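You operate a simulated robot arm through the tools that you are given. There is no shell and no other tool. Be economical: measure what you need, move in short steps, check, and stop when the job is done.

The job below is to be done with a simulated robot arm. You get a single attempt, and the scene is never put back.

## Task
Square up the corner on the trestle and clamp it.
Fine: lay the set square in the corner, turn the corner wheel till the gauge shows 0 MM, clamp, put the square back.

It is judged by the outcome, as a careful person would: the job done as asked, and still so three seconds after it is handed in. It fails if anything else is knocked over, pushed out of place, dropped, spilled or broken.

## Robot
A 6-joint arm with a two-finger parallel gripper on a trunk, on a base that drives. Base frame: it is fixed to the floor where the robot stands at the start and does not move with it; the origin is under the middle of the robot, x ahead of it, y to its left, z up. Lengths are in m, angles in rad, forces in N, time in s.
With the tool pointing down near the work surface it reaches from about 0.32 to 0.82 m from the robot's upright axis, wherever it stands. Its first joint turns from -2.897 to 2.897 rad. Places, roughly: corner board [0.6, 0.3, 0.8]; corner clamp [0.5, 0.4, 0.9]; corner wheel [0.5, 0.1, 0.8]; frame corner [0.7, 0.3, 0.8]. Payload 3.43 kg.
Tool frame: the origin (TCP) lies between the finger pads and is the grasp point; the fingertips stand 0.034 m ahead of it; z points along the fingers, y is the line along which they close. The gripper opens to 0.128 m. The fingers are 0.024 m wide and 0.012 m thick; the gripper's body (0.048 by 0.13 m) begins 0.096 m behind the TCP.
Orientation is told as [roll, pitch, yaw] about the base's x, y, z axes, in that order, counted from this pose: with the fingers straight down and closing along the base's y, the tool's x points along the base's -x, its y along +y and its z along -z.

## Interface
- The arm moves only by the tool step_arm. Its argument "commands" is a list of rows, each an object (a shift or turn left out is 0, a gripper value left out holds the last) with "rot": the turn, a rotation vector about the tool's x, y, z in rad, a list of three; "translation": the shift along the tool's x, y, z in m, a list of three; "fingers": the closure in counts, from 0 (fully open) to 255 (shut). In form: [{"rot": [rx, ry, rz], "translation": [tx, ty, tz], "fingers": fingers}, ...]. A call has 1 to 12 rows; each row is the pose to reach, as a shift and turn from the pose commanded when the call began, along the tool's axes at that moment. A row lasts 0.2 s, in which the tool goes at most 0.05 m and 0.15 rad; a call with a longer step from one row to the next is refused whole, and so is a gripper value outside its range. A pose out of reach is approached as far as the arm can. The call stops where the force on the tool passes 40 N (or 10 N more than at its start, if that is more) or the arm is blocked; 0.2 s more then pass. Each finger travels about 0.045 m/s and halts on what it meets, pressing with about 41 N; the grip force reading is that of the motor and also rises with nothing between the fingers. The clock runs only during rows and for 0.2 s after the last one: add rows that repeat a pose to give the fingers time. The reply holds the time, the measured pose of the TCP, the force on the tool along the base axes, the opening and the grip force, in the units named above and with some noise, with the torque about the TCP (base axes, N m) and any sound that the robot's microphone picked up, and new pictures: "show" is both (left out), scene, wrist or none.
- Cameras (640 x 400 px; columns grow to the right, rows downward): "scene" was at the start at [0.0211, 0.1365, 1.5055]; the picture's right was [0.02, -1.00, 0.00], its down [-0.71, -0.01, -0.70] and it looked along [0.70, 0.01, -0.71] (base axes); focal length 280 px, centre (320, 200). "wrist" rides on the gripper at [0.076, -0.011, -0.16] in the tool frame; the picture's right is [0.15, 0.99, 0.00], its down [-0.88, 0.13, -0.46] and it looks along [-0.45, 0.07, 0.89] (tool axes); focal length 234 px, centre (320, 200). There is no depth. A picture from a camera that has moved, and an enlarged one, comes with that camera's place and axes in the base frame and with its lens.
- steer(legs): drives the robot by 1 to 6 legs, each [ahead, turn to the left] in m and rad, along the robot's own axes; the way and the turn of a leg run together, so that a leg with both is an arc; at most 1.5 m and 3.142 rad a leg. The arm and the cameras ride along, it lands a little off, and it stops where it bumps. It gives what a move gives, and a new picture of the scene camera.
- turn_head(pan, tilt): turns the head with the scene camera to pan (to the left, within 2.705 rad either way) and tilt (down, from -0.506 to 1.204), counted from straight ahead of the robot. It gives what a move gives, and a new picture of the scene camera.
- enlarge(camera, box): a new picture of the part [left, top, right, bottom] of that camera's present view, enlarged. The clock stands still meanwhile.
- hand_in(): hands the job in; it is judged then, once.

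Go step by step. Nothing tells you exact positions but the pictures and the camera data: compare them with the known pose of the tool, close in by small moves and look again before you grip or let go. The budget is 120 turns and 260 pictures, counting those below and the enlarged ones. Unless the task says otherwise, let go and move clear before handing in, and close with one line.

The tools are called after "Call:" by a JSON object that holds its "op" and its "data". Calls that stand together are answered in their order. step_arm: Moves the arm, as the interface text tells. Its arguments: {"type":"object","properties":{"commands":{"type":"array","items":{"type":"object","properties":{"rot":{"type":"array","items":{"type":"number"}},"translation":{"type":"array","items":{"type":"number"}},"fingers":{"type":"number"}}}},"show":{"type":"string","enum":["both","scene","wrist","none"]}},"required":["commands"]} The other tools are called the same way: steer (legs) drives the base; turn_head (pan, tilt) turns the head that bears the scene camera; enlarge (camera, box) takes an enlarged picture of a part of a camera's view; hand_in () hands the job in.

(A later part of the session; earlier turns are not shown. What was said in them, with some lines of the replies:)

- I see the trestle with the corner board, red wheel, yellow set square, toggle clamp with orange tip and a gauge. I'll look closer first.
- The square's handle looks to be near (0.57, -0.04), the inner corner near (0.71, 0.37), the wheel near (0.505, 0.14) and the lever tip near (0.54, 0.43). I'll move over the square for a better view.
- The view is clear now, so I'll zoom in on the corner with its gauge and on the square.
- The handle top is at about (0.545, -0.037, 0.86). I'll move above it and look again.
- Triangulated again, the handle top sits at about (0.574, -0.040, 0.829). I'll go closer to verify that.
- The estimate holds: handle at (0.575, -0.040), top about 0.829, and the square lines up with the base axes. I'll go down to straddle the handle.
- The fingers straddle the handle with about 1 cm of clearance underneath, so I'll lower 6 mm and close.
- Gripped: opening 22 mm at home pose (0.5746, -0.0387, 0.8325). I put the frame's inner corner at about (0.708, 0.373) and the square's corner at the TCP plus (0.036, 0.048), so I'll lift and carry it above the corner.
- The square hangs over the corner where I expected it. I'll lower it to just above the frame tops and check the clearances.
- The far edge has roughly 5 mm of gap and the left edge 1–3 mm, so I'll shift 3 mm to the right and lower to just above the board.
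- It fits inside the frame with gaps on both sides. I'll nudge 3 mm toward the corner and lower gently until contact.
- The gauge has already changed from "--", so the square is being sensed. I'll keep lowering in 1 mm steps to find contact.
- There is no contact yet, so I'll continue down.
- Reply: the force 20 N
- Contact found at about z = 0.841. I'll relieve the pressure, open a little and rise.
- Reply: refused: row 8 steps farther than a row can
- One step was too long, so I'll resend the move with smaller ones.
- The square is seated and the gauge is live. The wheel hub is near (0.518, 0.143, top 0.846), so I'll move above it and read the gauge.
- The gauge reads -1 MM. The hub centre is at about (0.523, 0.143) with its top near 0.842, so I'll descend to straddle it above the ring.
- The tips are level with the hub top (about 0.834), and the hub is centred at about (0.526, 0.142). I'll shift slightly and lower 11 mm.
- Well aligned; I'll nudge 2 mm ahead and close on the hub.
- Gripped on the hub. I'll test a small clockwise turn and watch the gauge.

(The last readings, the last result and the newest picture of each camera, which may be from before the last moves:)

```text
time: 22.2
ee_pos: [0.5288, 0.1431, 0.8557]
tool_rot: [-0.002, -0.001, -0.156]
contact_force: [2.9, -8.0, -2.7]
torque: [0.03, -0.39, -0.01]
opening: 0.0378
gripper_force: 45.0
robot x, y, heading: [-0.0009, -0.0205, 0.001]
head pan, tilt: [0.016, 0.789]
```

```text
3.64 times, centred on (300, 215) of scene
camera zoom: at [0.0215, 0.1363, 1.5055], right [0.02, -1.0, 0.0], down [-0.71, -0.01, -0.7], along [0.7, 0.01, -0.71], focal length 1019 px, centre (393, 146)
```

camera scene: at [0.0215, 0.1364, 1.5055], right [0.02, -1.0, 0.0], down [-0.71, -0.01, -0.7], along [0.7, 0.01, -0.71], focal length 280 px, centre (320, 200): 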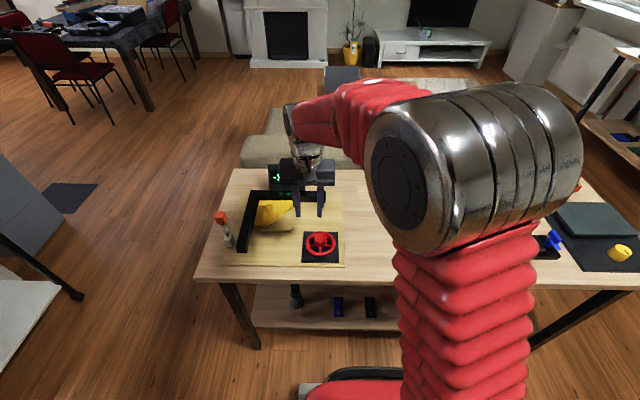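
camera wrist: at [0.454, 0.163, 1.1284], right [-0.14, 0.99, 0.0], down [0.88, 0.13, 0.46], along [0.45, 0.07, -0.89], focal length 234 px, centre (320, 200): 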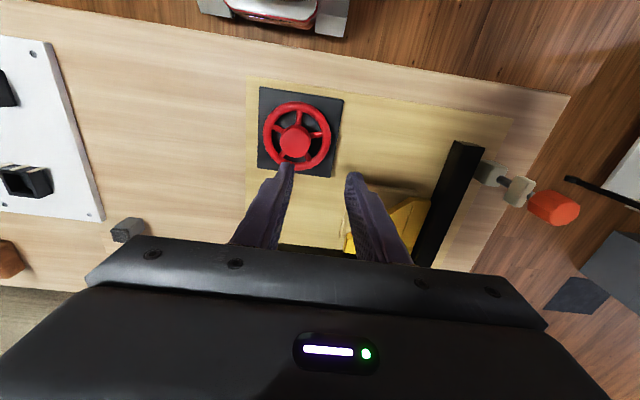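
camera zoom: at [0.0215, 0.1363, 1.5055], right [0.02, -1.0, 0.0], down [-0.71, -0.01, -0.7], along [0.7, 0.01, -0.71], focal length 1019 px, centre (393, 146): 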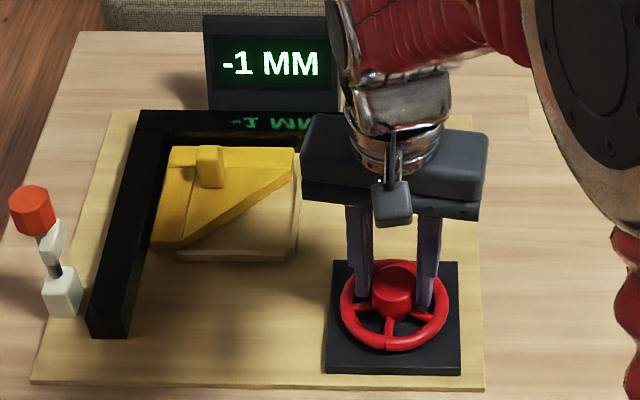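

The wheel turned but the gauge still reads -1. I'll turn another 0.3 rad.

Call:
{"op": "step_arm", "data": {"commands": [{"rot": [0, 0, 0.1]}, {"rot": [0, 0, 0.2]}, {"rot": [0, 0, 0.3]}, {"rot": [0, 0, 0.3]}], "show": "none"}}

Call:
{"op": "enlarge", "data": {"camera": "scene", "box": [250, 160, 350, 270]}}

```text
time: 23.2
ee_pos: [0.5279, 0.142, 0.8574]
tool_rot: [0.0, -0.001, -0.455]
contact_force: [3.6, -15.2, -0.8]
torque: [-1.02, 0.12, 0.04]
opening: 0.0376
gripper_force: 44.8
robot x, y, heading: [0.0033, -0.0205, 0.002]
head pan, tilt: [0.016, 0.789]
```

```text
3.64 times, centred on (300, 215) of scene
camera zoom: at [0.0215, 0.1362, 1.5055], right [0.02, -1.0, 0.0], down [-0.71, -0.01, -0.7], along [0.7, 0.01, -0.71], focal length 1019 px, centre (393, 146)
```

zoom: 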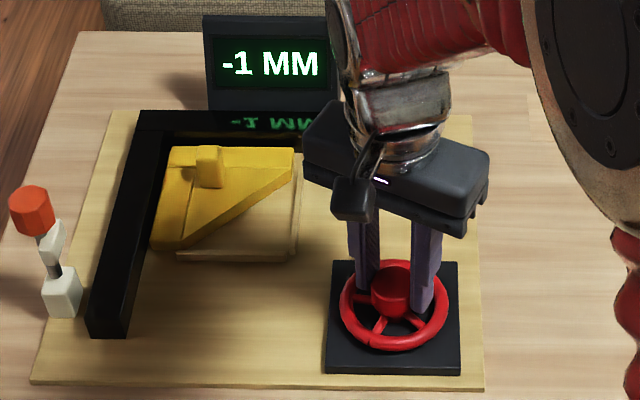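

Still -1. I'll continue clockwise with a small recentering.

Call:
{"op": "step_arm", "data": {"commands": [{"rot": [0, 0, 0.1], "translation": [0, -0.001, 0]}, {"rot": [0, 0, 0.2], "translation": [0, -0.001, 0]}, {"rot": [0, 0, 0.3], "translation": [0, -0.001, 0]}, {"rot": [0, 0, 0.4], "translation": [0, -0.001, 0]}, {"rot": [0, 0, 0.4], "translation": [0, -0.001, 0]}], "show": "none"}}

Call:
{"op": "enlarge", "data": {"camera": "scene", "box": [250, 160, 350, 270]}}

```text
time: 24.4
ee_pos: [0.527, 0.1416, 0.8556]
tool_rot: [-0.002, 0.002, -0.856]
contact_force: [7.4, -8.9, -2.8]
torque: [-0.71, -0.06, 0.02]
opening: 0.0375
gripper_force: 45.2
robot x, y, heading: [0.0023, -0.0217, 0.005]
head pan, tilt: [0.016, 0.789]
```

```text
3.64 times, centred on (300, 215) of scene
camera zoom: at [0.0217, 0.1363, 1.5055], right [0.02, -1.0, 0.0], down [-0.71, -0.01, -0.7], along [0.7, 0.01, -0.71], focal length 1019 px, centre (393, 146)
```

zoom: 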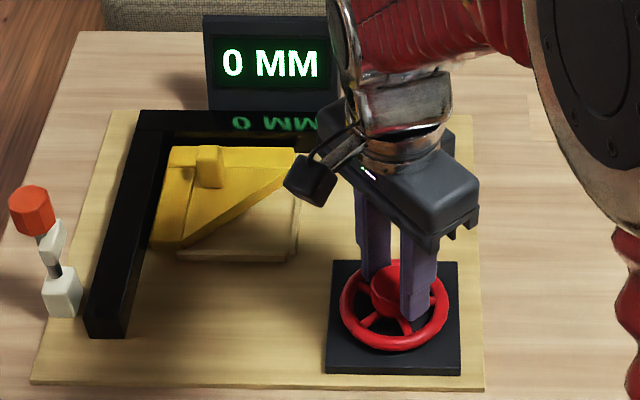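

The gauge now shows 0 MM. To avoid sitting at the edge of the band I'll turn a touch further and check that it still reads 0.

Call:
{"op": "step_arm", "data": {"commands": [{"rot": [0, 0, 0.075]}, {"rot": [0, 0, 0.15]}, {"rot": [0, 0, 0.15]}], "show": "none"}}

Call:
{"op": "enlarge", "data": {"camera": "scene", "box": [250, 160, 350, 270]}}

```text
time: 25.2
ee_pos: [0.5276, 0.1406, 0.8582]
tool_rot: [0.0, 0.001, -1.006]
contact_force: [6.5, -10.7, 0.5]
torque: [-0.55, 0.2, -0.01]
opening: 0.0377
gripper_force: 45.4
robot x, y, heading: [0.0006, -0.0253, -0.0]
head pan, tilt: [0.016, 0.789]
```

```text
3.64 times, centred on (300, 215) of scene
camera zoom: at [0.0216, 0.1362, 1.5055], right [0.02, -1.0, 0.0], down [-0.71, -0.01, -0.7], along [0.7, 0.01, -0.71], focal length 1019 px, centre (393, 146)
```

zoom: 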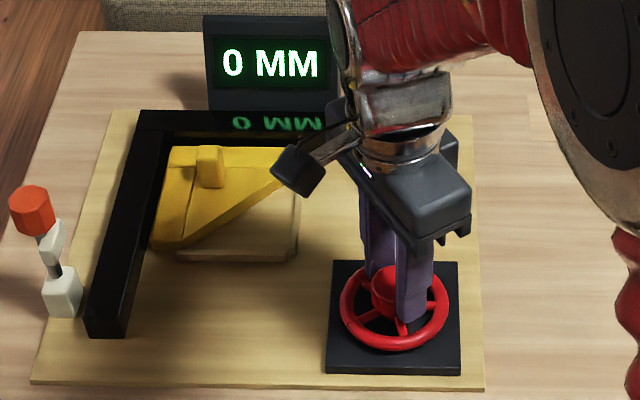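

Still 0, comfortably inside the band. I'll release the hub, rise and unwind the yaw, then look at the clamp.

Call:
{"op": "step_arm", "data": {"commands": [{"fingers": 140}, {}, {}, {}, {"translation": [0, 0, -0.03]}, {"translation": [0, 0, -0.07]}, {"translation": [0, 0, -0.11], "rot": [0, 0, -0.14]}, {"translation": [0, 0, -0.14], "rot": [0, 0, -0.28]}, {"translation": [0, 0, -0.14], "rot": [0, 0, -0.42]}, {"translation": [0, 0, -0.14], "rot": [0, 0, -0.56]}, {"translation": [0, 0, -0.14], "rot": [0, 0, -0.7]}, {"translation": [0, 0, -0.14], "rot": [0, 0, -0.84]}], "show": "scene"}}

Call:
{"op": "enlarge", "data": {"camera": "scene", "box": [200, 190, 280, 270]}}

Call:
{"op": "enlarge", "data": {"camera": "scene", "box": [220, 155, 350, 270]}}

```text
time: 27.8
ee_pos: [0.5279, 0.1427, 0.9965]
tool_rot: [0.0, 0.0, -0.162]
contact_force: [0.4, -0.3, -0.1]
torque: [0.01, -0.01, 0.01]
opening: 0.058
gripper_force: 0.1
robot x, y, heading: [0.0009, -0.0246, 0.002]
head pan, tilt: [0.016, 0.789]
camera scene: at [0.0212, 0.1364, 1.5055], right [0.02, -1.0, 0.0], down [-0.71, -0.01, -0.7], along [0.7, 0.01, -0.71], focal length 280 px, centre (320, 200)
```

scene: 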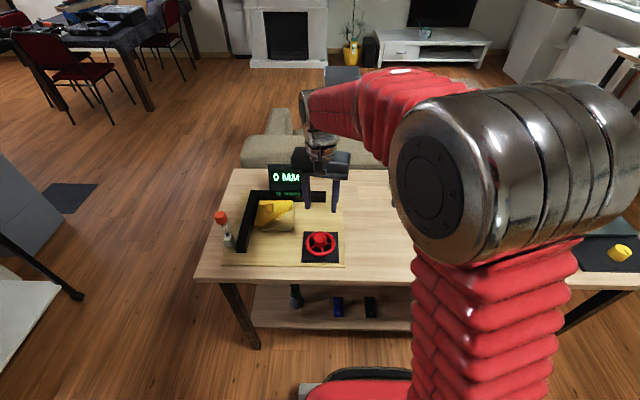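

```text
5.00 times, centred on (240, 230) of scene
camera zoom: at [0.0212, 0.1364, 1.5055], right [0.02, -1.0, 0.0], down [-0.71, -0.01, -0.7], along [0.7, 0.01, -0.71], focal length 1401 px, centre (720, 50)
```

zoom: 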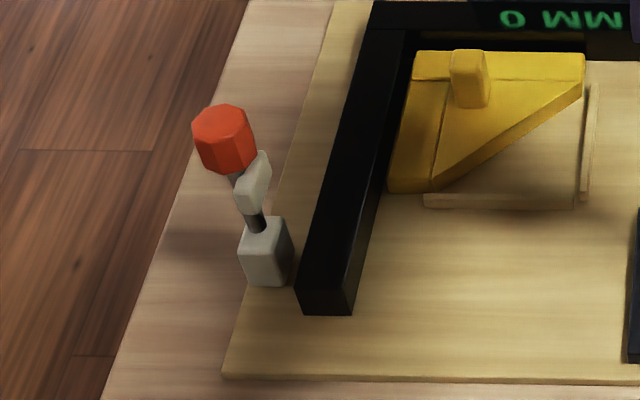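

```text
3.48 times, centred on (285, 212) of scene
camera zoom: at [0.0212, 0.1364, 1.5055], right [0.02, -1.0, 0.0], down [-0.71, -0.01, -0.7], along [0.7, 0.01, -0.71], focal length 974 px, centre (442, 156)
```

zoom: 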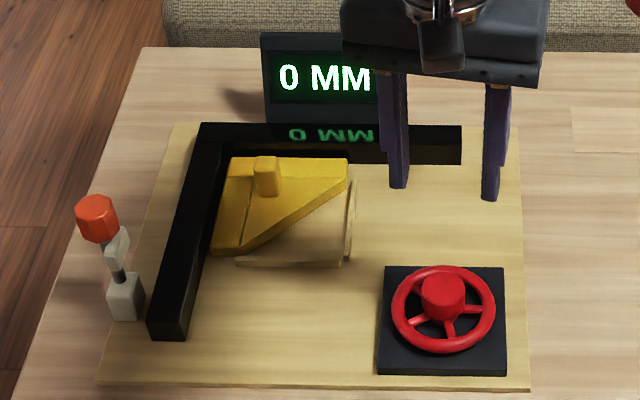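

Gauge 0 MM holds after release. I'll move to look closely at the clamp with the wrist camera.

Call:
{"op": "step_arm", "data": {"commands": [{"rot": [0, 0, -0.07], "translation": [0.013, 0.042, 0]}, {"rot": [0, 0, -0.158], "translation": [0.026, 0.085, 0]}, {"rot": [0, 0, -0.158], "translation": [0.039, 0.13, 0]}, {"rot": [0, 0, -0.158], "translation": [0.052, 0.172, 0]}, {"rot": [0, 0, -0.158], "translation": [0.065, 0.212, 0]}, {"rot": [0, 0, -0.158], "translation": [0.065, 0.212, 0]}], "show": "wrist"}}

Call:
{"op": "enlarge", "data": {"camera": "wrist", "box": [310, 70, 510, 230]}}

```text
time: 29.2
ee_pos: [0.4965, 0.3622, 0.997]
tool_rot: [0.001, -0.002, -0.008]
contact_force: [0.6, 0.5, 0.1]
torque: [0.0, 0.02, -0.01]
opening: 0.0578
gripper_force: 0.1
robot x, y, heading: [-0.0006, -0.0221, -0.002]
head pan, tilt: [0.016, 0.789]
camera wrist: at [0.4215, 0.3513, 1.1564], right [-0.14, 0.99, 0.0], down [0.88, 0.12, 0.46], along [0.45, 0.06, -0.89], focal length 234 px, centre (320, 200)
```

wrist: 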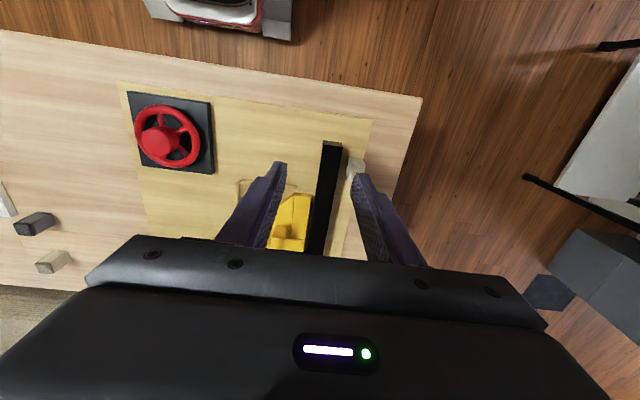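

```text
2.50 times, centred on (410, 150) of wrist
camera zoom: at [0.4215, 0.3513, 1.1564], right [-0.14, 0.99, 0.0], down [0.88, 0.12, 0.46], along [0.45, 0.06, -0.89], focal length 585 px, centre (95, 325)
```

zoom: 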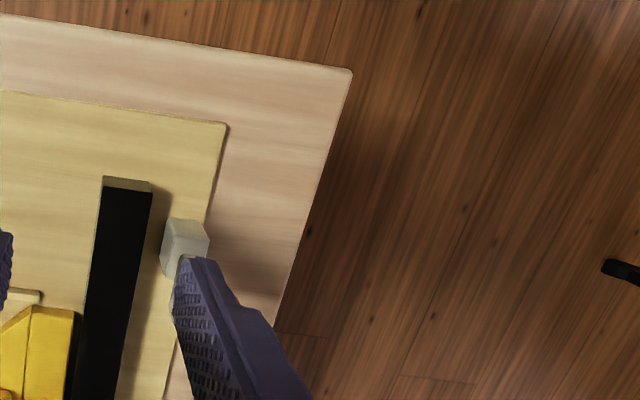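

A finger hides the lever, so I'll step back to the right for a clear view.

Call:
{"op": "step_arm", "data": {"commands": [{"translation": [0.02, -0.04, 0.0]}, {"translation": [0.04, -0.08, 0.0]}, {"translation": [0.06, -0.11, 0.0]}, {"translation": [0.06, -0.11, 0.0]}], "show": "none"}}

Call:
{"op": "enlarge", "data": {"camera": "wrist", "box": [350, 70, 550, 230]}}

Call:
{"op": "enlarge", "data": {"camera": "scene", "box": [205, 200, 255, 260]}}

```text
time: 30.2
ee_pos: [0.4363, 0.2522, 0.9963]
tool_rot: [-0.001, -0.001, -0.007]
contact_force: [-1.3, -0.5, -0.7]
torque: [-0.02, -0.05, -0.01]
opening: 0.058
gripper_force: 0.0
robot x, y, heading: [-0.0015, -0.0236, 0.003]
head pan, tilt: [0.016, 0.789]
```

```text
2.50 times, centred on (450, 150) of wrist
camera zoom: at [0.3616, 0.2416, 1.1575], right [-0.14, 0.99, 0.0], down [0.88, 0.12, 0.46], along [0.45, 0.06, -0.89], focal length 585 px, centre (-5, 325)
```

zoom: 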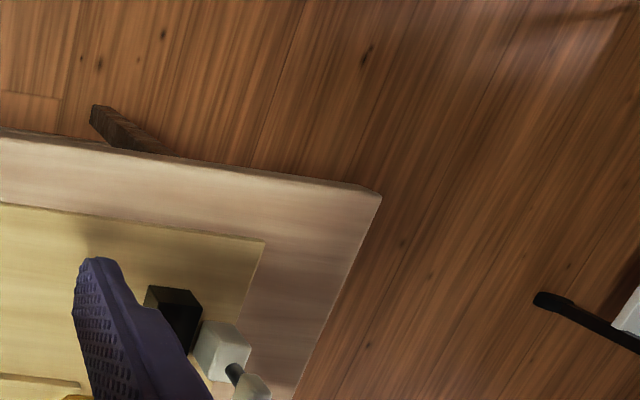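

```text
6.67 times, centred on (230, 230) of scene
camera zoom: at [0.0212, 0.1365, 1.5055], right [0.02, -1.0, 0.0], down [-0.71, -0.01, -0.7], along [0.7, 0.01, -0.71], focal length 1868 px, centre (920, 0)
```

zoom: 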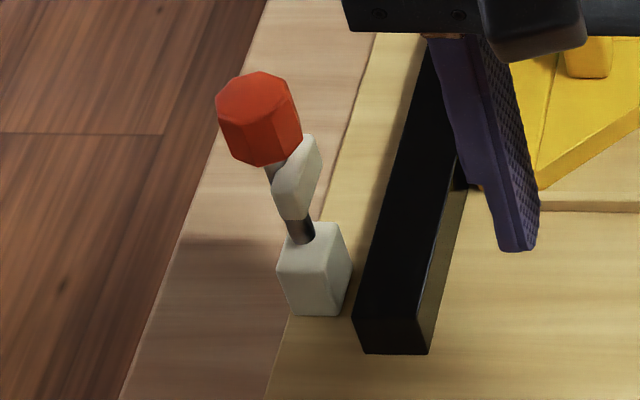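

The lever stands nearly upright on the block, leaning slightly outward, with the pad mid-lever facing the frame. Clamping should be swinging the orange knob toward the frame (-y and down), so I'll go round to the outer side with closed fingers.

Call:
{"op": "step_arm", "data": {"commands": [{"translation": [-0.015, 0.03, -0.03], "fingers": 255}, {"translation": [-0.035, 0.07, -0.05]}, {"translation": [-0.055, 0.11, -0.05]}, {"translation": [-0.075, 0.15, -0.05]}, {"translation": [-0.095, 0.19, -0.05]}, {"translation": [-0.104, 0.233, -0.04]}, {"translation": [-0.104, 0.24, -0.01]}, {"translation": [-0.104, 0.24, -0.01]}], "show": "wrist"}}

Call:
{"op": "enlarge", "data": {"camera": "scene", "box": [190, 180, 270, 260]}}

Call:
{"op": "enlarge", "data": {"camera": "wrist", "box": [210, 100, 370, 220]}}

```text
time: 32.0
ee_pos: [0.543, 0.4918, 1.0067]
tool_rot: [-0.001, 0.002, -0.008]
contact_force: [-0.4, -0.4, 0.0]
torque: [-0.03, 0.01, -0.01]
opening: 0.0
gripper_force: 32.9
robot x, y, heading: [0.0003, -0.0261, -0.002]
head pan, tilt: [0.016, 0.789]
camera wrist: at [0.4669, 0.4806, 1.1671], right [-0.14, 0.99, 0.0], down [0.88, 0.12, 0.46], along [0.45, 0.06, -0.89], focal length 234 px, centre (320, 200)
```

wrist: 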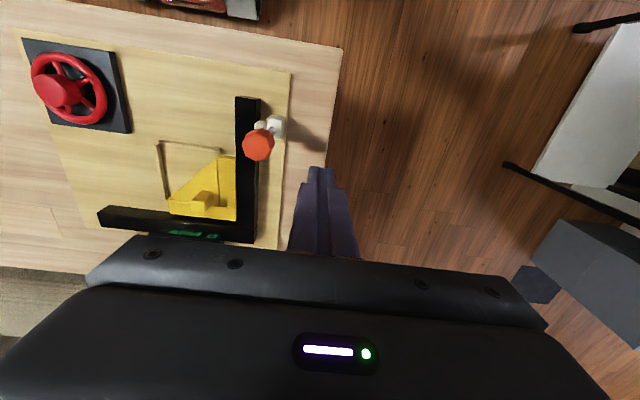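

```text
5.00 times, centred on (230, 220) of scene
camera zoom: at [0.0213, 0.1365, 1.5055], right [0.02, -1.0, 0.0], down [-0.71, -0.01, -0.7], along [0.7, 0.01, -0.71], focal length 1401 px, centre (770, 100)
```

zoom: 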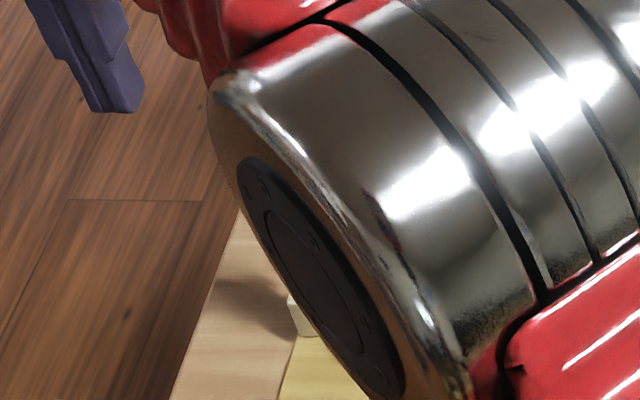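

```text
3.33 times, centred on (290, 160) of wrist
camera zoom: at [0.4669, 0.4806, 1.1671], right [-0.14, 0.99, 0.0], down [0.88, 0.12, 0.46], along [0.45, 0.06, -0.89], focal length 781 px, centre (420, 333)
```

zoom: 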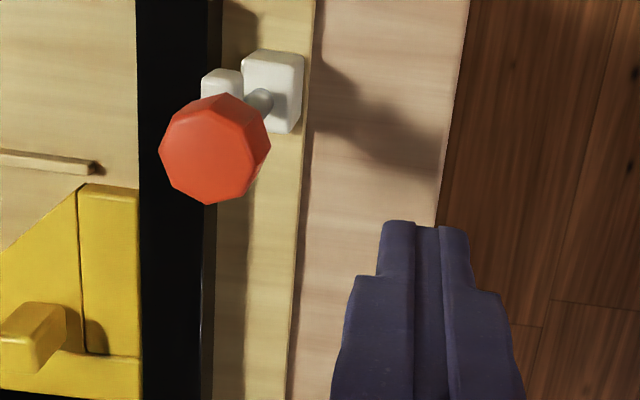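

The wrist view is clear: the knob is at about (0.538, 0.424, 0.90), the lever is upright, and the pad sticks out on the frame side. I'll descend beside it and start pushing toward the frame.

Call:
{"op": "step_arm", "data": {"commands": [{"translation": [0.003, 0, 0.04]}, {"translation": [0.004, 0, 0.08]}, {"translation": [0.004, 0, 0.088]}, {"translation": [0.004, -0.02, 0.088]}, {"translation": [0.004, -0.03, 0.088]}, {"translation": [0.004, -0.04, 0.088]}, {"translation": [0.004, -0.05, 0.088]}, {"translation": [0.004, -0.06, 0.088]}], "show": "none"}}

Call:
{"op": "enlarge", "data": {"camera": "wrist", "box": [210, 80, 410, 230]}}

```text
time: 33.8
ee_pos: [0.5387, 0.4316, 0.9179]
tool_rot: [0.0, 0.0, -0.007]
contact_force: [-0.5, 0.5, 0.5]
torque: [0.07, -0.01, -0.03]
opening: 0.0
gripper_force: 32.6
robot x, y, heading: [0.0014, -0.0194, 0.001]
head pan, tilt: [0.016, 0.789]
```

```text
2.67 times, centred on (310, 155) of wrist
camera zoom: at [0.4628, 0.4203, 1.0777], right [-0.14, 0.99, 0.0], down [0.88, 0.12, 0.46], along [0.45, 0.06, -0.89], focal length 624 px, centre (347, 320)
```

zoom: 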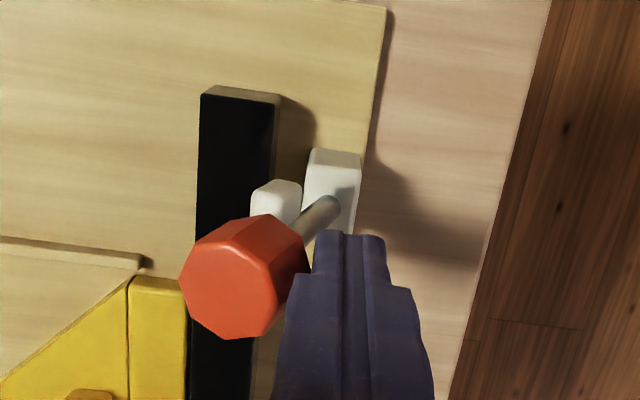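

The lever is swinging inward freely. I'll continue the push along the arc.

Call:
{"op": "step_arm", "data": {"commands": [{"translation": [0, -0.01, 0.0]}, {"translation": [0, -0.02, 0.0]}, {"translation": [0, -0.03, 0.003]}, {"translation": [0, -0.04, 0.007]}, {"translation": [0, -0.04, 0.007]}], "show": "none"}}

Call:
{"op": "enlarge", "data": {"camera": "wrist", "box": [210, 80, 410, 230]}}

```text
time: 35.0
ee_pos: [0.5378, 0.3921, 0.9103]
tool_rot: [0.002, 0.001, -0.008]
contact_force: [0.7, 6.5, -6.3]
torque: [0.22, -0.01, 0.01]
opening: 0.0
gripper_force: 33.2
robot x, y, heading: [-0.0009, -0.0242, 0.005]
head pan, tilt: [0.016, 0.789]
```

```text
2.67 times, centred on (310, 155) of wrist
camera zoom: at [0.4622, 0.3811, 1.0706], right [-0.14, 0.99, 0.0], down [0.88, 0.12, 0.46], along [0.45, 0.06, -0.89], focal length 624 px, centre (347, 320)
```

zoom: 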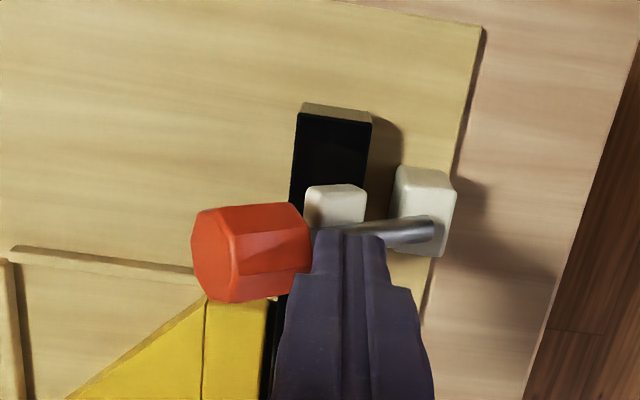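

The lever is well over now. I'll lift, move above the knob and press down.

Call:
{"op": "step_arm", "data": {"commands": [{"translation": [0, 0.004, -0.015]}, {"translation": [0, 0.0, -0.03]}, {"translation": [-0.003, -0.02, -0.03]}, {"translation": [-0.005, -0.037, -0.03]}, {"translation": [-0.005, -0.037, -0.03]}], "show": "none"}}

Call:
{"op": "enlarge", "data": {"camera": "wrist", "box": [210, 80, 450, 260]}}

Call:
{"op": "enlarge", "data": {"camera": "scene", "box": [200, 155, 350, 270]}}

```text
time: 36.2
ee_pos: [0.544, 0.3543, 0.9414]
tool_rot: [0.001, 0.0, -0.008]
contact_force: [-0.1, -0.6, -0.8]
torque: [-0.01, 0.02, 0.02]
opening: 0.0001
gripper_force: 33.0
robot x, y, heading: [-0.0021, -0.0222, 0.002]
head pan, tilt: [0.016, 0.789]
```

```text
2.22 times, centred on (330, 170) of wrist
camera zoom: at [0.4674, 0.3437, 1.1013], right [-0.14, 0.99, 0.0], down [0.88, 0.12, 0.46], along [0.45, 0.06, -0.89], focal length 520 px, centre (298, 267)
```

zoom: 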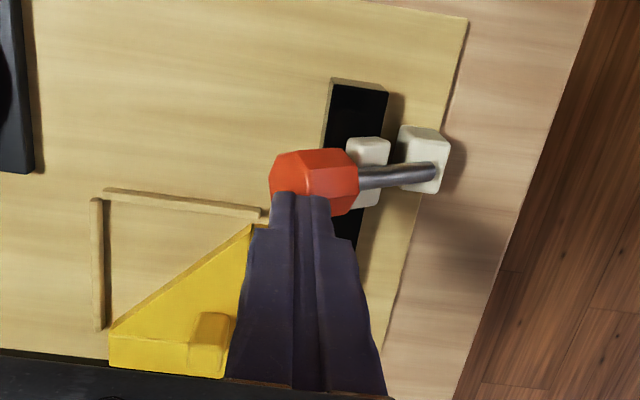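

```text
3.48 times, centred on (275, 212) of scene
camera zoom: at [0.0213, 0.1365, 1.5055], right [0.02, -1.0, 0.0], down [-0.71, -0.01, -0.7], along [0.7, 0.01, -0.71], focal length 974 px, centre (476, 156)
```

zoom: 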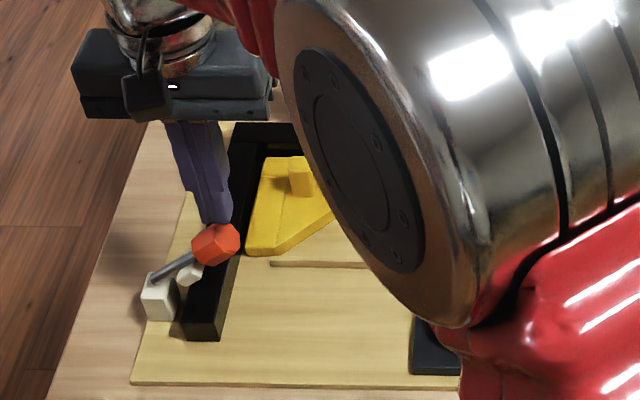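

The knob sits right under the fingertips, so I'll press down until it stops.

Call:
{"op": "step_arm", "data": {"commands": [{"translation": [0.002, 0.002, 0.015]}, {"translation": [0.002, 0.002, 0.025]}, {"translation": [0.002, 0.0, 0.032]}, {"translation": [0.002, -0.002, 0.039]}, {"translation": [0.002, -0.003, 0.046]}, {"translation": [0.002, -0.003, 0.053]}, {"translation": [0.002, -0.003, 0.06]}, {"translation": [0.002, -0.003, 0.065]}], "show": "none"}}

Call:
{"op": "enlarge", "data": {"camera": "wrist", "box": [210, 80, 450, 260]}}

Call:
{"op": "enlarge", "data": {"camera": "scene", "box": [200, 180, 300, 270]}}

```text
time: 36.6
ee_pos: [0.5428, 0.3531, 0.9303]
tool_rot: [-0.002, -0.003, -0.009]
contact_force: [1.3, -1.9, 1.3]
torque: [-0.03, 0.0, 0.01]
opening: 0.0
gripper_force: 33.0
robot x, y, heading: [0.0021, -0.0237, -0.003]
head pan, tilt: [0.016, 0.789]
stopped in row 2: the force on the tool passed its limit at 54 N (the readings are from after the stop); the commanded pose is now the measured one
```

```text
2.22 times, centred on (330, 170) of wrist
camera zoom: at [0.4671, 0.343, 1.091], right [-0.14, 0.99, 0.0], down [0.88, 0.12, 0.46], along [0.45, 0.06, -0.89], focal length 520 px, centre (298, 267)
```

zoom: 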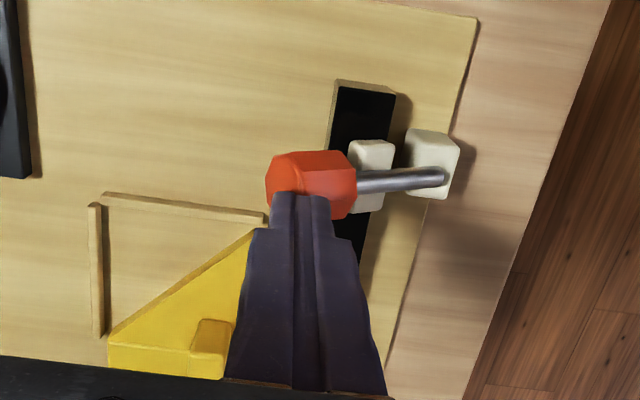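

```text
4.44 times, centred on (250, 225) of scene
camera zoom: at [0.0213, 0.1365, 1.5055], right [0.02, -1.0, 0.0], down [-0.71, -0.01, -0.7], along [0.7, 0.01, -0.71], focal length 1245 px, centre (631, 89)
```

zoom: 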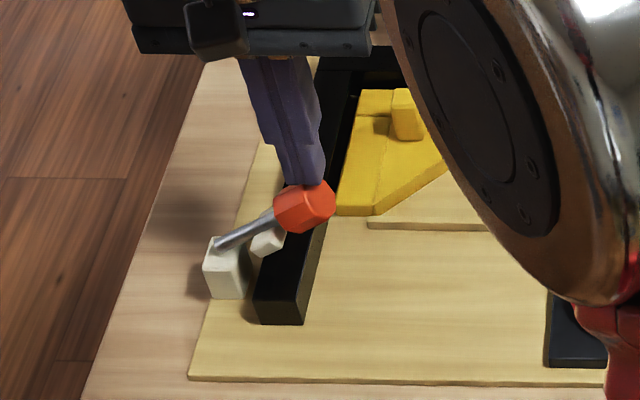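

The stop was an impact on the knob top. I'll press gently in small steps.

Call:
{"op": "step_arm", "data": {"commands": [{"translation": [0, 0, 0.002]}, {"translation": [0, 0, 0.004]}, {"translation": [0, 0, 0.006]}, {"translation": [0, 0, 0.008]}, {"translation": [0, 0, 0.01]}, {"translation": [0, 0, 0.012]}, {"translation": [0, 0, 0.014]}, {"translation": [0, 0, 0.016]}], "show": "none"}}

Call:
{"op": "enlarge", "data": {"camera": "scene", "box": [200, 180, 300, 270]}}

```text
time: 38.5
ee_pos: [0.5421, 0.3531, 0.9155]
tool_rot: [-0.005, -0.004, -0.009]
contact_force: [-0.4, -0.7, 2.2]
torque: [-0.03, -0.01, 0.02]
opening: 0.0
gripper_force: 33.0
robot x, y, heading: [0.0018, -0.022, 0.001]
head pan, tilt: [0.016, 0.789]
```

```text
4.44 times, centred on (250, 225) of scene
camera zoom: at [0.0213, 0.1364, 1.5055], right [0.02, -1.0, 0.0], down [-0.71, -0.01, -0.7], along [0.7, 0.01, -0.71], focal length 1245 px, centre (631, 89)
```

zoom: 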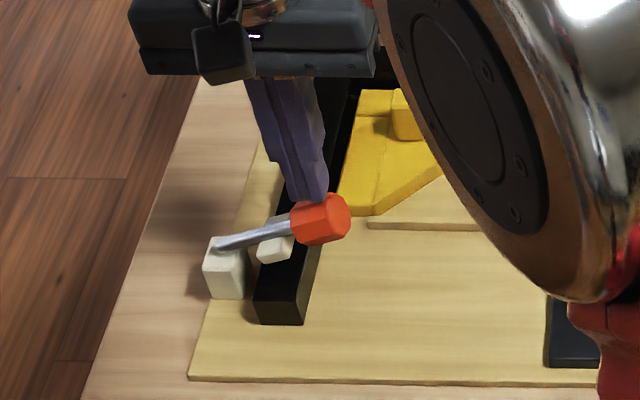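

It is coming down with little force, so I'll continue.

Call:
{"op": "step_arm", "data": {"commands": [{"translation": [0, -0.001, 0.003]}, {"translation": [0, -0.002, 0.006]}, {"translation": [0, -0.003, 0.009]}, {"translation": [0, -0.004, 0.012]}, {"translation": [0, -0.005, 0.015]}, {"translation": [0, -0.006, 0.018]}, {"translation": [0, -0.007, 0.021]}, {"translation": [0, -0.007, 0.024]}], "show": "none"}}

Call:
{"op": "enlarge", "data": {"camera": "scene", "box": [200, 180, 300, 270]}}

```text
time: 40.2
ee_pos: [0.5431, 0.3455, 0.8913]
tool_rot: [-0.002, -0.003, -0.007]
contact_force: [0.2, -1.1, 0.9]
torque: [0.02, 0.03, 0.02]
opening: 0.0003
gripper_force: 32.8
robot x, y, heading: [0.0029, -0.0205, 0.006]
head pan, tilt: [0.016, 0.789]
```

```text
4.44 times, centred on (250, 225) of scene
camera zoom: at [0.0213, 0.1365, 1.5055], right [0.02, -1.0, 0.0], down [-0.71, -0.01, -0.7], along [0.7, 0.01, -0.71], focal length 1245 px, centre (631, 89)
```

zoom: 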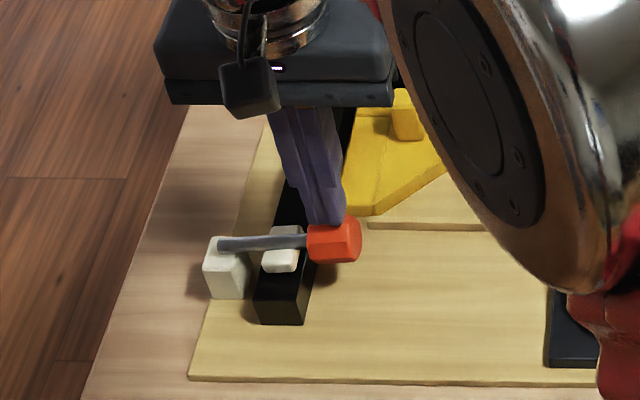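

The lever is nearly horizontal with the pad over the frame. I'll press on until it resists.

Call:
{"op": "step_arm", "data": {"commands": [{"translation": [0, 0, 0.002]}, {"translation": [0, 0, 0.004]}, {"translation": [0, 0, 0.006]}, {"translation": [0, 0, 0.008]}, {"translation": [0, 0, 0.01]}, {"translation": [0, 0, 0.012]}, {"translation": [0, 0, 0.014]}, {"translation": [0, 0, 0.014]}], "show": "none"}}

Call:
{"op": "enlarge", "data": {"camera": "scene", "box": [200, 180, 300, 270]}}

```text
time: 42.0
ee_pos: [0.5421, 0.3465, 0.8772]
tool_rot: [-0.003, -0.003, -0.007]
contact_force: [-0.1, 0.2, -0.6]
torque: [0.03, 0.01, 0.0]
opening: 0.0002
gripper_force: 32.9
robot x, y, heading: [-0.0044, -0.0226, 0.003]
head pan, tilt: [0.016, 0.789]
```

```text
4.44 times, centred on (250, 225) of scene
camera zoom: at [0.0213, 0.1365, 1.5055], right [0.02, -1.0, 0.0], down [-0.71, -0.01, -0.7], along [0.7, 0.01, -0.71], focal length 1245 px, centre (631, 89)
```

zoom: 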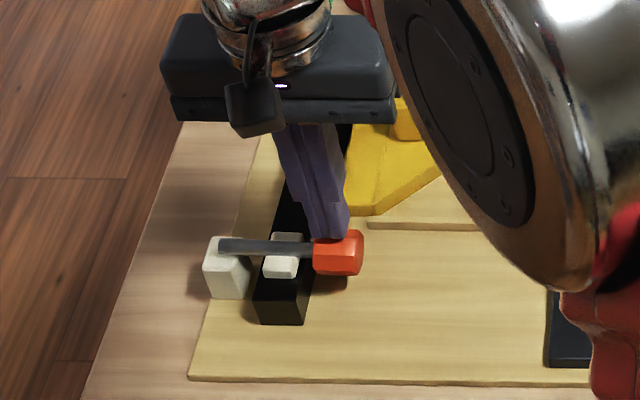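

Still moving, with no resistance. I'll continue.

Call:
{"op": "step_arm", "data": {"commands": [{"translation": [0, 0, 0.002]}, {"translation": [0, 0, 0.004]}, {"translation": [0, 0, 0.006]}, {"translation": [0, 0, 0.008]}, {"translation": [0, 0, 0.01]}, {"translation": [0, 0, 0.012]}, {"translation": [0, 0, 0.012]}], "show": "none"}}

Call:
{"op": "enlarge", "data": {"camera": "scene", "box": [200, 180, 300, 270]}}

Call:
{"op": "enlarge", "data": {"camera": "wrist", "box": [210, 80, 450, 260]}}

```text
time: 43.6
ee_pos: [0.5437, 0.3458, 0.8673]
tool_rot: [-0.003, -0.007, -0.009]
contact_force: [-2.3, -6.5, 39.6]
torque: [0.2, 0.33, 0.06]
opening: 0.0
gripper_force: 32.8
robot x, y, heading: [-0.0013, -0.0247, 0.006]
head pan, tilt: [0.016, 0.789]
```

```text
4.44 times, centred on (250, 225) of scene
camera zoom: at [0.0201, 0.1359, 1.5056], right [0.02, -1.0, 0.0], down [-0.71, -0.01, -0.7], along [0.7, 0.01, -0.71], focal length 1245 px, centre (631, 89)
```

zoom: 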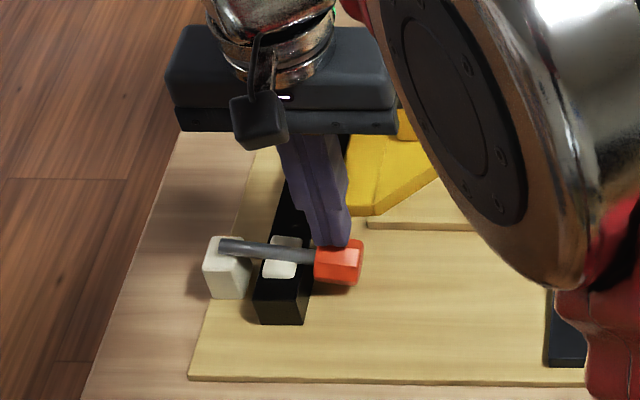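

```text
2.22 times, centred on (330, 170) of wrist
camera zoom: at [0.4667, 0.3358, 1.0272], right [-0.14, 0.99, 0.0], down [0.88, 0.12, 0.46], along [0.46, 0.06, -0.89], focal length 520 px, centre (298, 267)
```

zoom: 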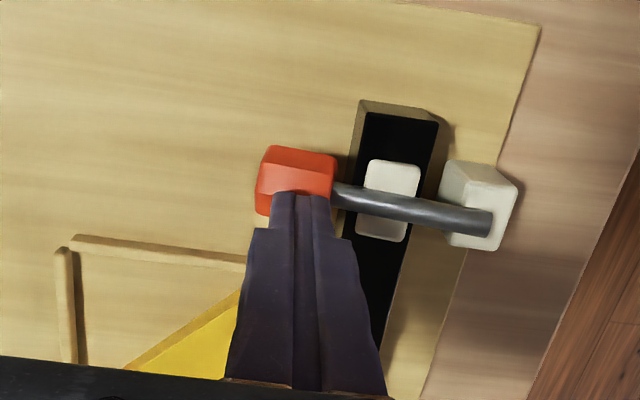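

It resisted at 40 N with the pad flat on the frame. I'll rise clear and check that the lever stays down and the gauge still reads 0.

Call:
{"op": "step_arm", "data": {"commands": [{"translation": [0, 0, -0.03]}, {"translation": [0, 0, -0.07]}, {"translation": [0, 0, -0.11]}, {"translation": [0.0, -0.04, -0.13]}, {"translation": [0.0, -0.08, -0.13]}, {"translation": [0.0, -0.12, -0.13]}, {"translation": [0.0, -0.16, -0.13]}, {"translation": [0.0, -0.2, -0.13]}], "show": "wrist"}}

Call:
{"op": "enlarge", "data": {"camera": "scene", "box": [200, 155, 350, 270]}}

Call:
{"op": "enlarge", "data": {"camera": "scene", "box": [210, 210, 290, 260]}}

```text
time: 45.5
ee_pos: [0.5411, 0.1451, 0.9956]
tool_rot: [-0.005, -0.005, -0.007]
contact_force: [0.1, -0.3, -0.3]
torque: [-0.03, 0.02, -0.03]
opening: 0.0
gripper_force: 32.8
robot x, y, heading: [0.001, -0.0207, 0.003]
head pan, tilt: [0.016, 0.789]
camera wrist: at [0.4649, 0.136, 1.1558], right [-0.14, 0.99, 0.0], down [0.88, 0.13, 0.46], along [0.45, 0.06, -0.89], focal length 234 px, centre (320, 200)
```

wrist: 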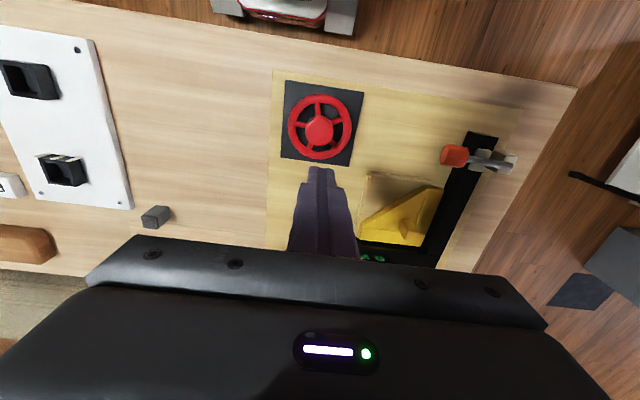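

```text
3.48 times, centred on (275, 212) of scene
camera zoom: at [0.0213, 0.1364, 1.5055], right [0.02, -1.0, 0.0], down [-0.71, -0.01, -0.7], along [0.7, 0.01, -0.71], focal length 974 px, centre (476, 156)
```

zoom: 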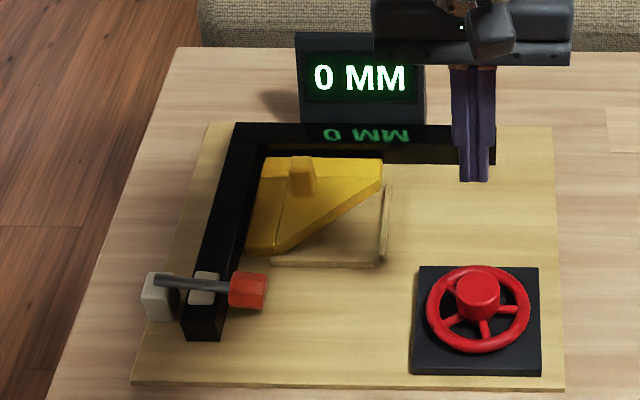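

```text
8.00 times, centred on (250, 235) of scene
camera zoom: at [0.0213, 0.1364, 1.5055], right [0.02, -1.0, 0.0], down [-0.71, -0.01, -0.7], along [0.7, 0.01, -0.71], focal length 2241 px, centre (880, -80)
```

zoom: 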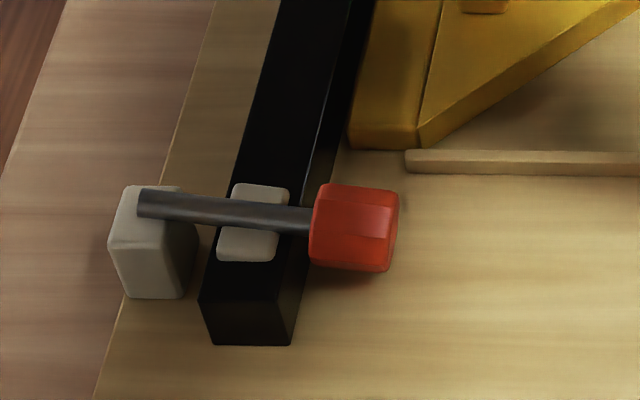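

Clamped, the lever stays flat and the gauge reads 0 MM. Next I'll fetch the square, hovering above its handle at (0.671, 0.3145).

Call:
{"op": "step_arm", "data": {"commands": [{"translation": [-0.028, 0.037, 0.0], "fingers": 150}, {"translation": [-0.056, 0.073, 0.0]}, {"translation": [-0.084, 0.109, 0.0]}, {"translation": [-0.112, 0.146, 0.01]}, {"translation": [-0.13, 0.17, 0.04], "rot": [-0.005, 0.005, 0]}, {"translation": [-0.13, 0.17, 0.08], "rot": [-0.005, 0.005, 0]}, {"translation": [-0.13, 0.17, 0.1], "rot": [-0.005, 0.005, 0]}, {"translation": [-0.13, 0.17, 0.1], "rot": [-0.005, 0.005, 0]}], "show": "none"}}

Call:
{"op": "enlarge", "data": {"camera": "wrist", "box": [210, 80, 450, 260]}}

Call:
{"op": "enlarge", "data": {"camera": "scene", "box": [225, 170, 305, 230]}}

```text
time: 47.2
ee_pos: [0.6723, 0.3142, 0.8954]
tool_rot: [0.001, 0.001, -0.009]
contact_force: [-0.8, 0.6, 0.1]
torque: [-0.02, 0.04, 0.02]
opening: 0.0526
gripper_force: 0.1
robot x, y, heading: [-0.0031, -0.0233, -0.003]
head pan, tilt: [0.016, 0.789]
```

```text
2.22 times, centred on (330, 170) of wrist
camera zoom: at [0.5971, 0.3031, 1.0551], right [-0.14, 0.99, 0.0], down [0.88, 0.12, 0.45], along [0.45, 0.06, -0.89], focal length 520 px, centre (298, 267)
```

zoom: 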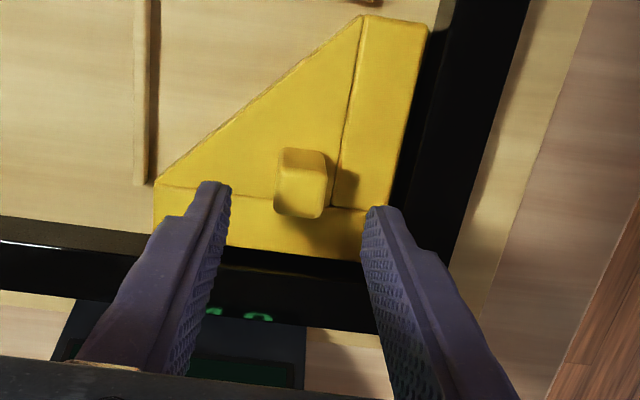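

```text
6.67 times, centred on (265, 200) of scene
camera zoom: at [0.0215, 0.1365, 1.5055], right [0.02, -1.0, 0.0], down [-0.71, -0.01, -0.7], along [0.7, 0.01, -0.71], focal length 1868 px, centre (687, 200)
```

zoom: 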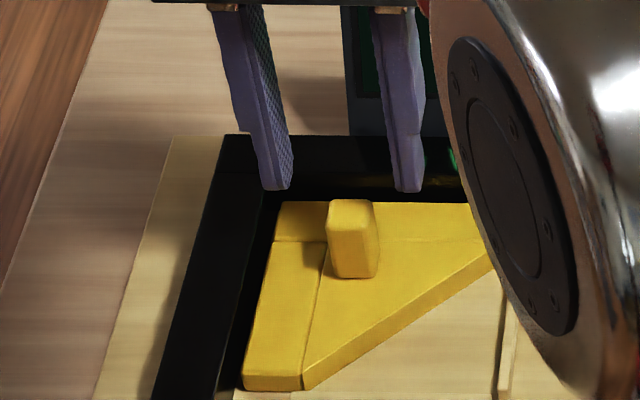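

The square has not moved. I'll descend and grip it.

Call:
{"op": "step_arm", "data": {"commands": [{"translation": [0.001, 0.0, 0.02]}, {"translation": [0.001, 0.0005, 0.04]}, {"translation": [0.001, 0.0005, 0.052]}, {"translation": [0.001, 0.0005, 0.052]}, {"translation": [0.001, 0.0005, 0.052], "fingers": 255}, {"translation": [0.001, 0.0005, 0.052]}, {"translation": [0.001, 0.0005, 0.052]}, {"translation": [0.001, 0.0005, 0.052]}, {"translation": [0.001, 0.0005, 0.052]}], "show": "none"}}

Call:
{"op": "enlarge", "data": {"camera": "scene", "box": [225, 170, 305, 230]}}

```text
time: 49.2
ee_pos: [0.6729, 0.3147, 0.8434]
tool_rot: [0.0, 0.002, -0.008]
contact_force: [-0.3, -1.6, -0.7]
torque: [-0.11, -0.05, 0.01]
opening: 0.0214
gripper_force: 40.9
robot x, y, heading: [-0.0035, -0.0232, 0.003]
head pan, tilt: [0.016, 0.789]
```

```text
6.67 times, centred on (265, 200) of scene
camera zoom: at [0.0215, 0.1365, 1.5055], right [0.02, -1.0, 0.0], down [-0.71, -0.01, -0.7], along [0.7, 0.01, -0.71], focal length 1868 px, centre (687, 200)
```

zoom: 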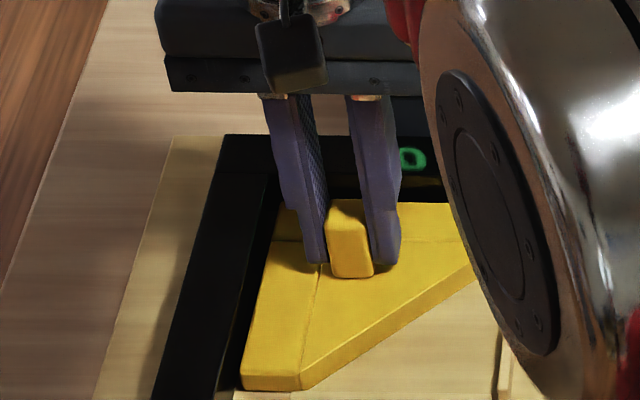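

Gripped again. I'll lift straight up and carry it back over its original spot.

Call:
{"op": "step_arm", "data": {"commands": [{"translation": [0, 0, -0.03]}, {"translation": [0, 0, -0.07]}, {"translation": [0, 0, -0.11]}, {"translation": [0.011, -0.044, -0.11]}, {"translation": [0.022, -0.088, -0.11]}, {"translation": [0.034, -0.132, -0.11]}, {"translation": [0.046, -0.176, -0.11]}, {"translation": [0.058, -0.22, -0.11]}, {"translation": [0.07, -0.265, -0.11]}, {"translation": [0.082, -0.31, -0.11]}, {"translation": [0.0937, -0.3543, -0.11]}, {"translation": [0.0937, -0.3543, -0.11]}], "show": "scene"}}

Call:
{"op": "enlarge", "data": {"camera": "wrist", "box": [180, 80, 460, 255]}}

```text
time: 51.9
ee_pos: [0.576, -0.0384, 0.9546]
tool_rot: [0.0, 0.002, -0.006]
contact_force: [-0.7, -0.4, -2.5]
torque: [-0.01, -0.01, 0.0]
opening: 0.0217
gripper_force: 41.4
robot x, y, heading: [0.0, -0.0259, -0.0]
head pan, tilt: [0.016, 0.789]
camera scene: at [0.0214, 0.1364, 1.5055], right [0.02, -1.0, 0.0], down [-0.71, -0.01, -0.7], along [0.7, 0.01, -0.71], focal length 280 px, centre (320, 200)
```

scene: 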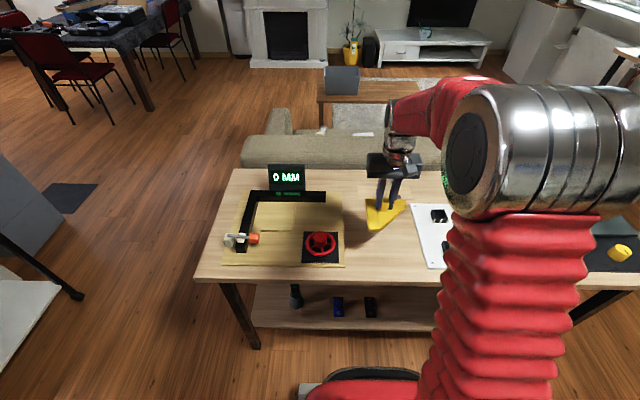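

```text
2.29 times, centred on (320, 168) of wrist
camera zoom: at [0.5003, -0.0484, 1.1135], right [-0.14, 0.99, 0.0], down [0.88, 0.12, 0.45], along [0.45, 0.06, -0.89], focal length 535 px, centre (320, 274)
```

zoom: 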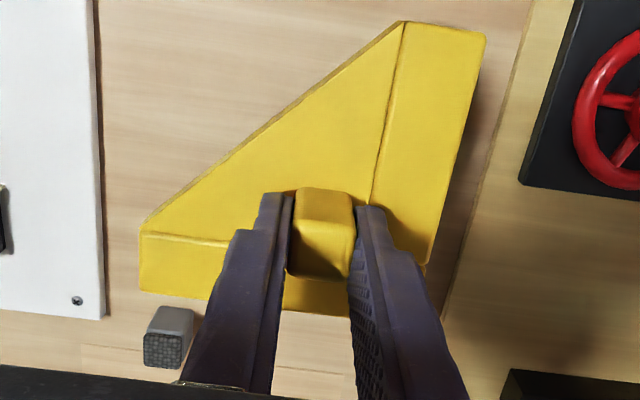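

The gauge still reads 0 MM. I'll lower the square to the table, slowly at the end.

Call:
{"op": "step_arm", "data": {"commands": [{"translation": [0, 0, 0.04]}, {"translation": [0, 0, 0.08]}, {"translation": [0, 0, 0.105]}, {"translation": [0, 0, 0.11]}, {"translation": [0, 0, 0.113]}, {"translation": [0, 0, 0.116]}, {"translation": [0, 0, 0.118]}, {"translation": [0, 0, 0.118]}], "show": "none"}}

Call:
{"op": "enlarge", "data": {"camera": "scene", "box": [340, 200, 420, 265]}}

```text
time: 53.6
ee_pos: [0.5746, -0.0378, 0.8363]
tool_rot: [-0.001, 0.003, -0.008]
contact_force: [0.1, 0.3, -2.8]
torque: [0.02, 0.02, 0.0]
opening: 0.0215
gripper_force: 40.9
robot x, y, heading: [0.0014, -0.0202, -0.001]
head pan, tilt: [0.016, 0.789]
```

```text
6.15 times, centred on (380, 232) of scene
camera zoom: at [0.0215, 0.1364, 1.5055], right [0.02, -1.0, 0.0], down [-0.71, -0.01, -0.7], along [0.7, 0.01, -0.71], focal length 1724 px, centre (-49, 0)
```

zoom: 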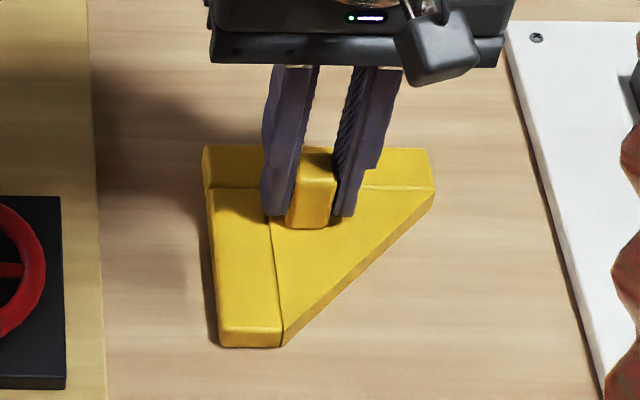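

It is about 2 mm left of the original spot. I'll correct that, touch down and release.

Call:
{"op": "step_arm", "data": {"commands": [{"translation": [0, -0.002, 0]}, {"translation": [0, -0.002, 0.001]}, {"translation": [0, -0.002, 0.002]}, {"translation": [0, -0.002, 0.003]}, {"translation": [0, -0.002, 0.003]}], "show": "none"}}

```text
time: 54.9
ee_pos: [0.5755, -0.0408, 0.8342]
tool_rot: [0.0, -0.003, -0.005]
contact_force: [-5.0, 2.5, 36.8]
torque: [0.02, 0.13, -0.02]
opening: 0.0217
gripper_force: 41.8
robot x, y, heading: [0.0013, -0.0219, 0.002]
head pan, tilt: [0.016, 0.789]
```

Touchdown confirmed. I'll ease the pressure, open the fingers and rise.

Call:
{"op": "step_arm", "data": {"commands": [{"translation": [0, 0, -0.0025]}, {"translation": [0, 0, -0.0025], "fingers": 120}, {"translation": [0, 0, -0.0025]}, {"translation": [0, 0, -0.0025]}, {"translation": [0, 0, -0.0025]}, {"translation": [0, 0, -0.03]}, {"translation": [0, 0, -0.07]}, {"translation": [0, 0, -0.11]}, {"translation": [0, 0, -0.15]}, {"translation": [0.03, 0, -0.18]}, {"translation": [0.07, 0, -0.2]}, {"translation": [0.07, 0, -0.2]}], "show": "scene"}}

Call:
{"op": "enlarge", "data": {"camera": "scene", "box": [340, 200, 420, 265]}}

Call:
{"op": "enlarge", "data": {"camera": "scene", "box": [200, 155, 350, 270]}}

```text
time: 57.5
ee_pos: [0.5054, -0.0394, 1.0338]
tool_rot: [0.001, 0.001, -0.008]
contact_force: [0.6, 0.5, 0.1]
torque: [-0.01, -0.02, 0.02]
opening: 0.0679
gripper_force: 0.1
robot x, y, heading: [-0.0007, -0.0248, 0.002]
head pan, tilt: [0.016, 0.789]
camera scene: at [0.0212, 0.1364, 1.5055], right [0.02, -1.0, 0.0], down [-0.71, -0.01, -0.7], along [0.7, 0.01, -0.71], focal length 280 px, centre (320, 200)
```

scene: 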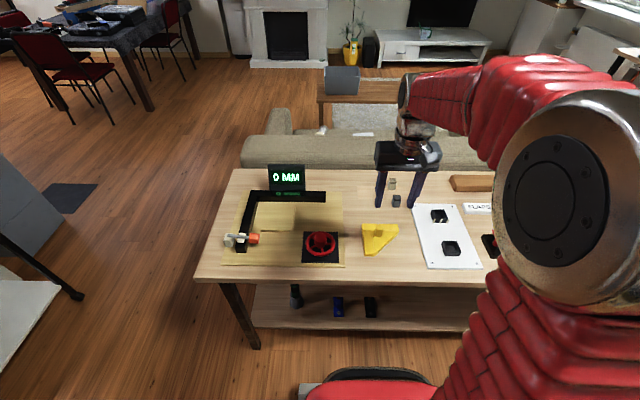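

```text
6.15 times, centred on (380, 232) of scene
camera zoom: at [0.0212, 0.1364, 1.5055], right [0.02, -1.0, 0.0], down [-0.71, -0.01, -0.7], along [0.7, 0.01, -0.71], focal length 1724 px, centre (-49, 0)
```

zoom: 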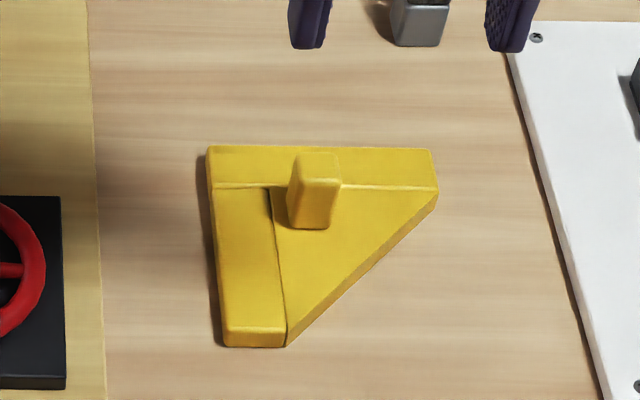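

```text
3.48 times, centred on (275, 212) of scene
camera zoom: at [0.0212, 0.1364, 1.5055], right [0.02, -1.0, 0.0], down [-0.71, -0.01, -0.7], along [0.7, 0.01, -0.71], focal length 974 px, centre (476, 156)
```

zoom: 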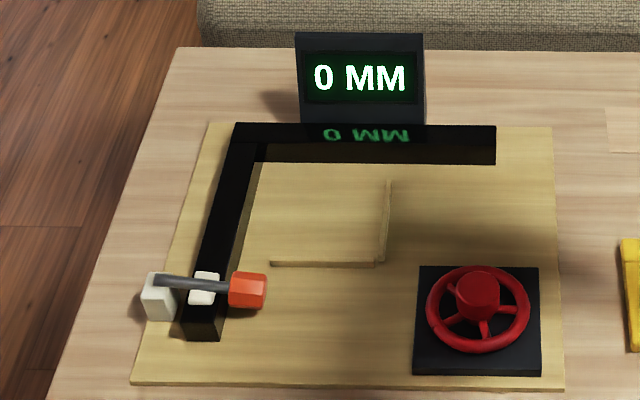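

The square is back on its original spot, the gauge reads 0 MM, the clamp lever is down and the gripper is clear. I'm handing the job in.

Call:
{"op": "hand_in", "data": {}}

```text
The job is handed in.
```

The corner is squared with the gauge at 0 MM, the clamp is closed, and the set square is back where it was.
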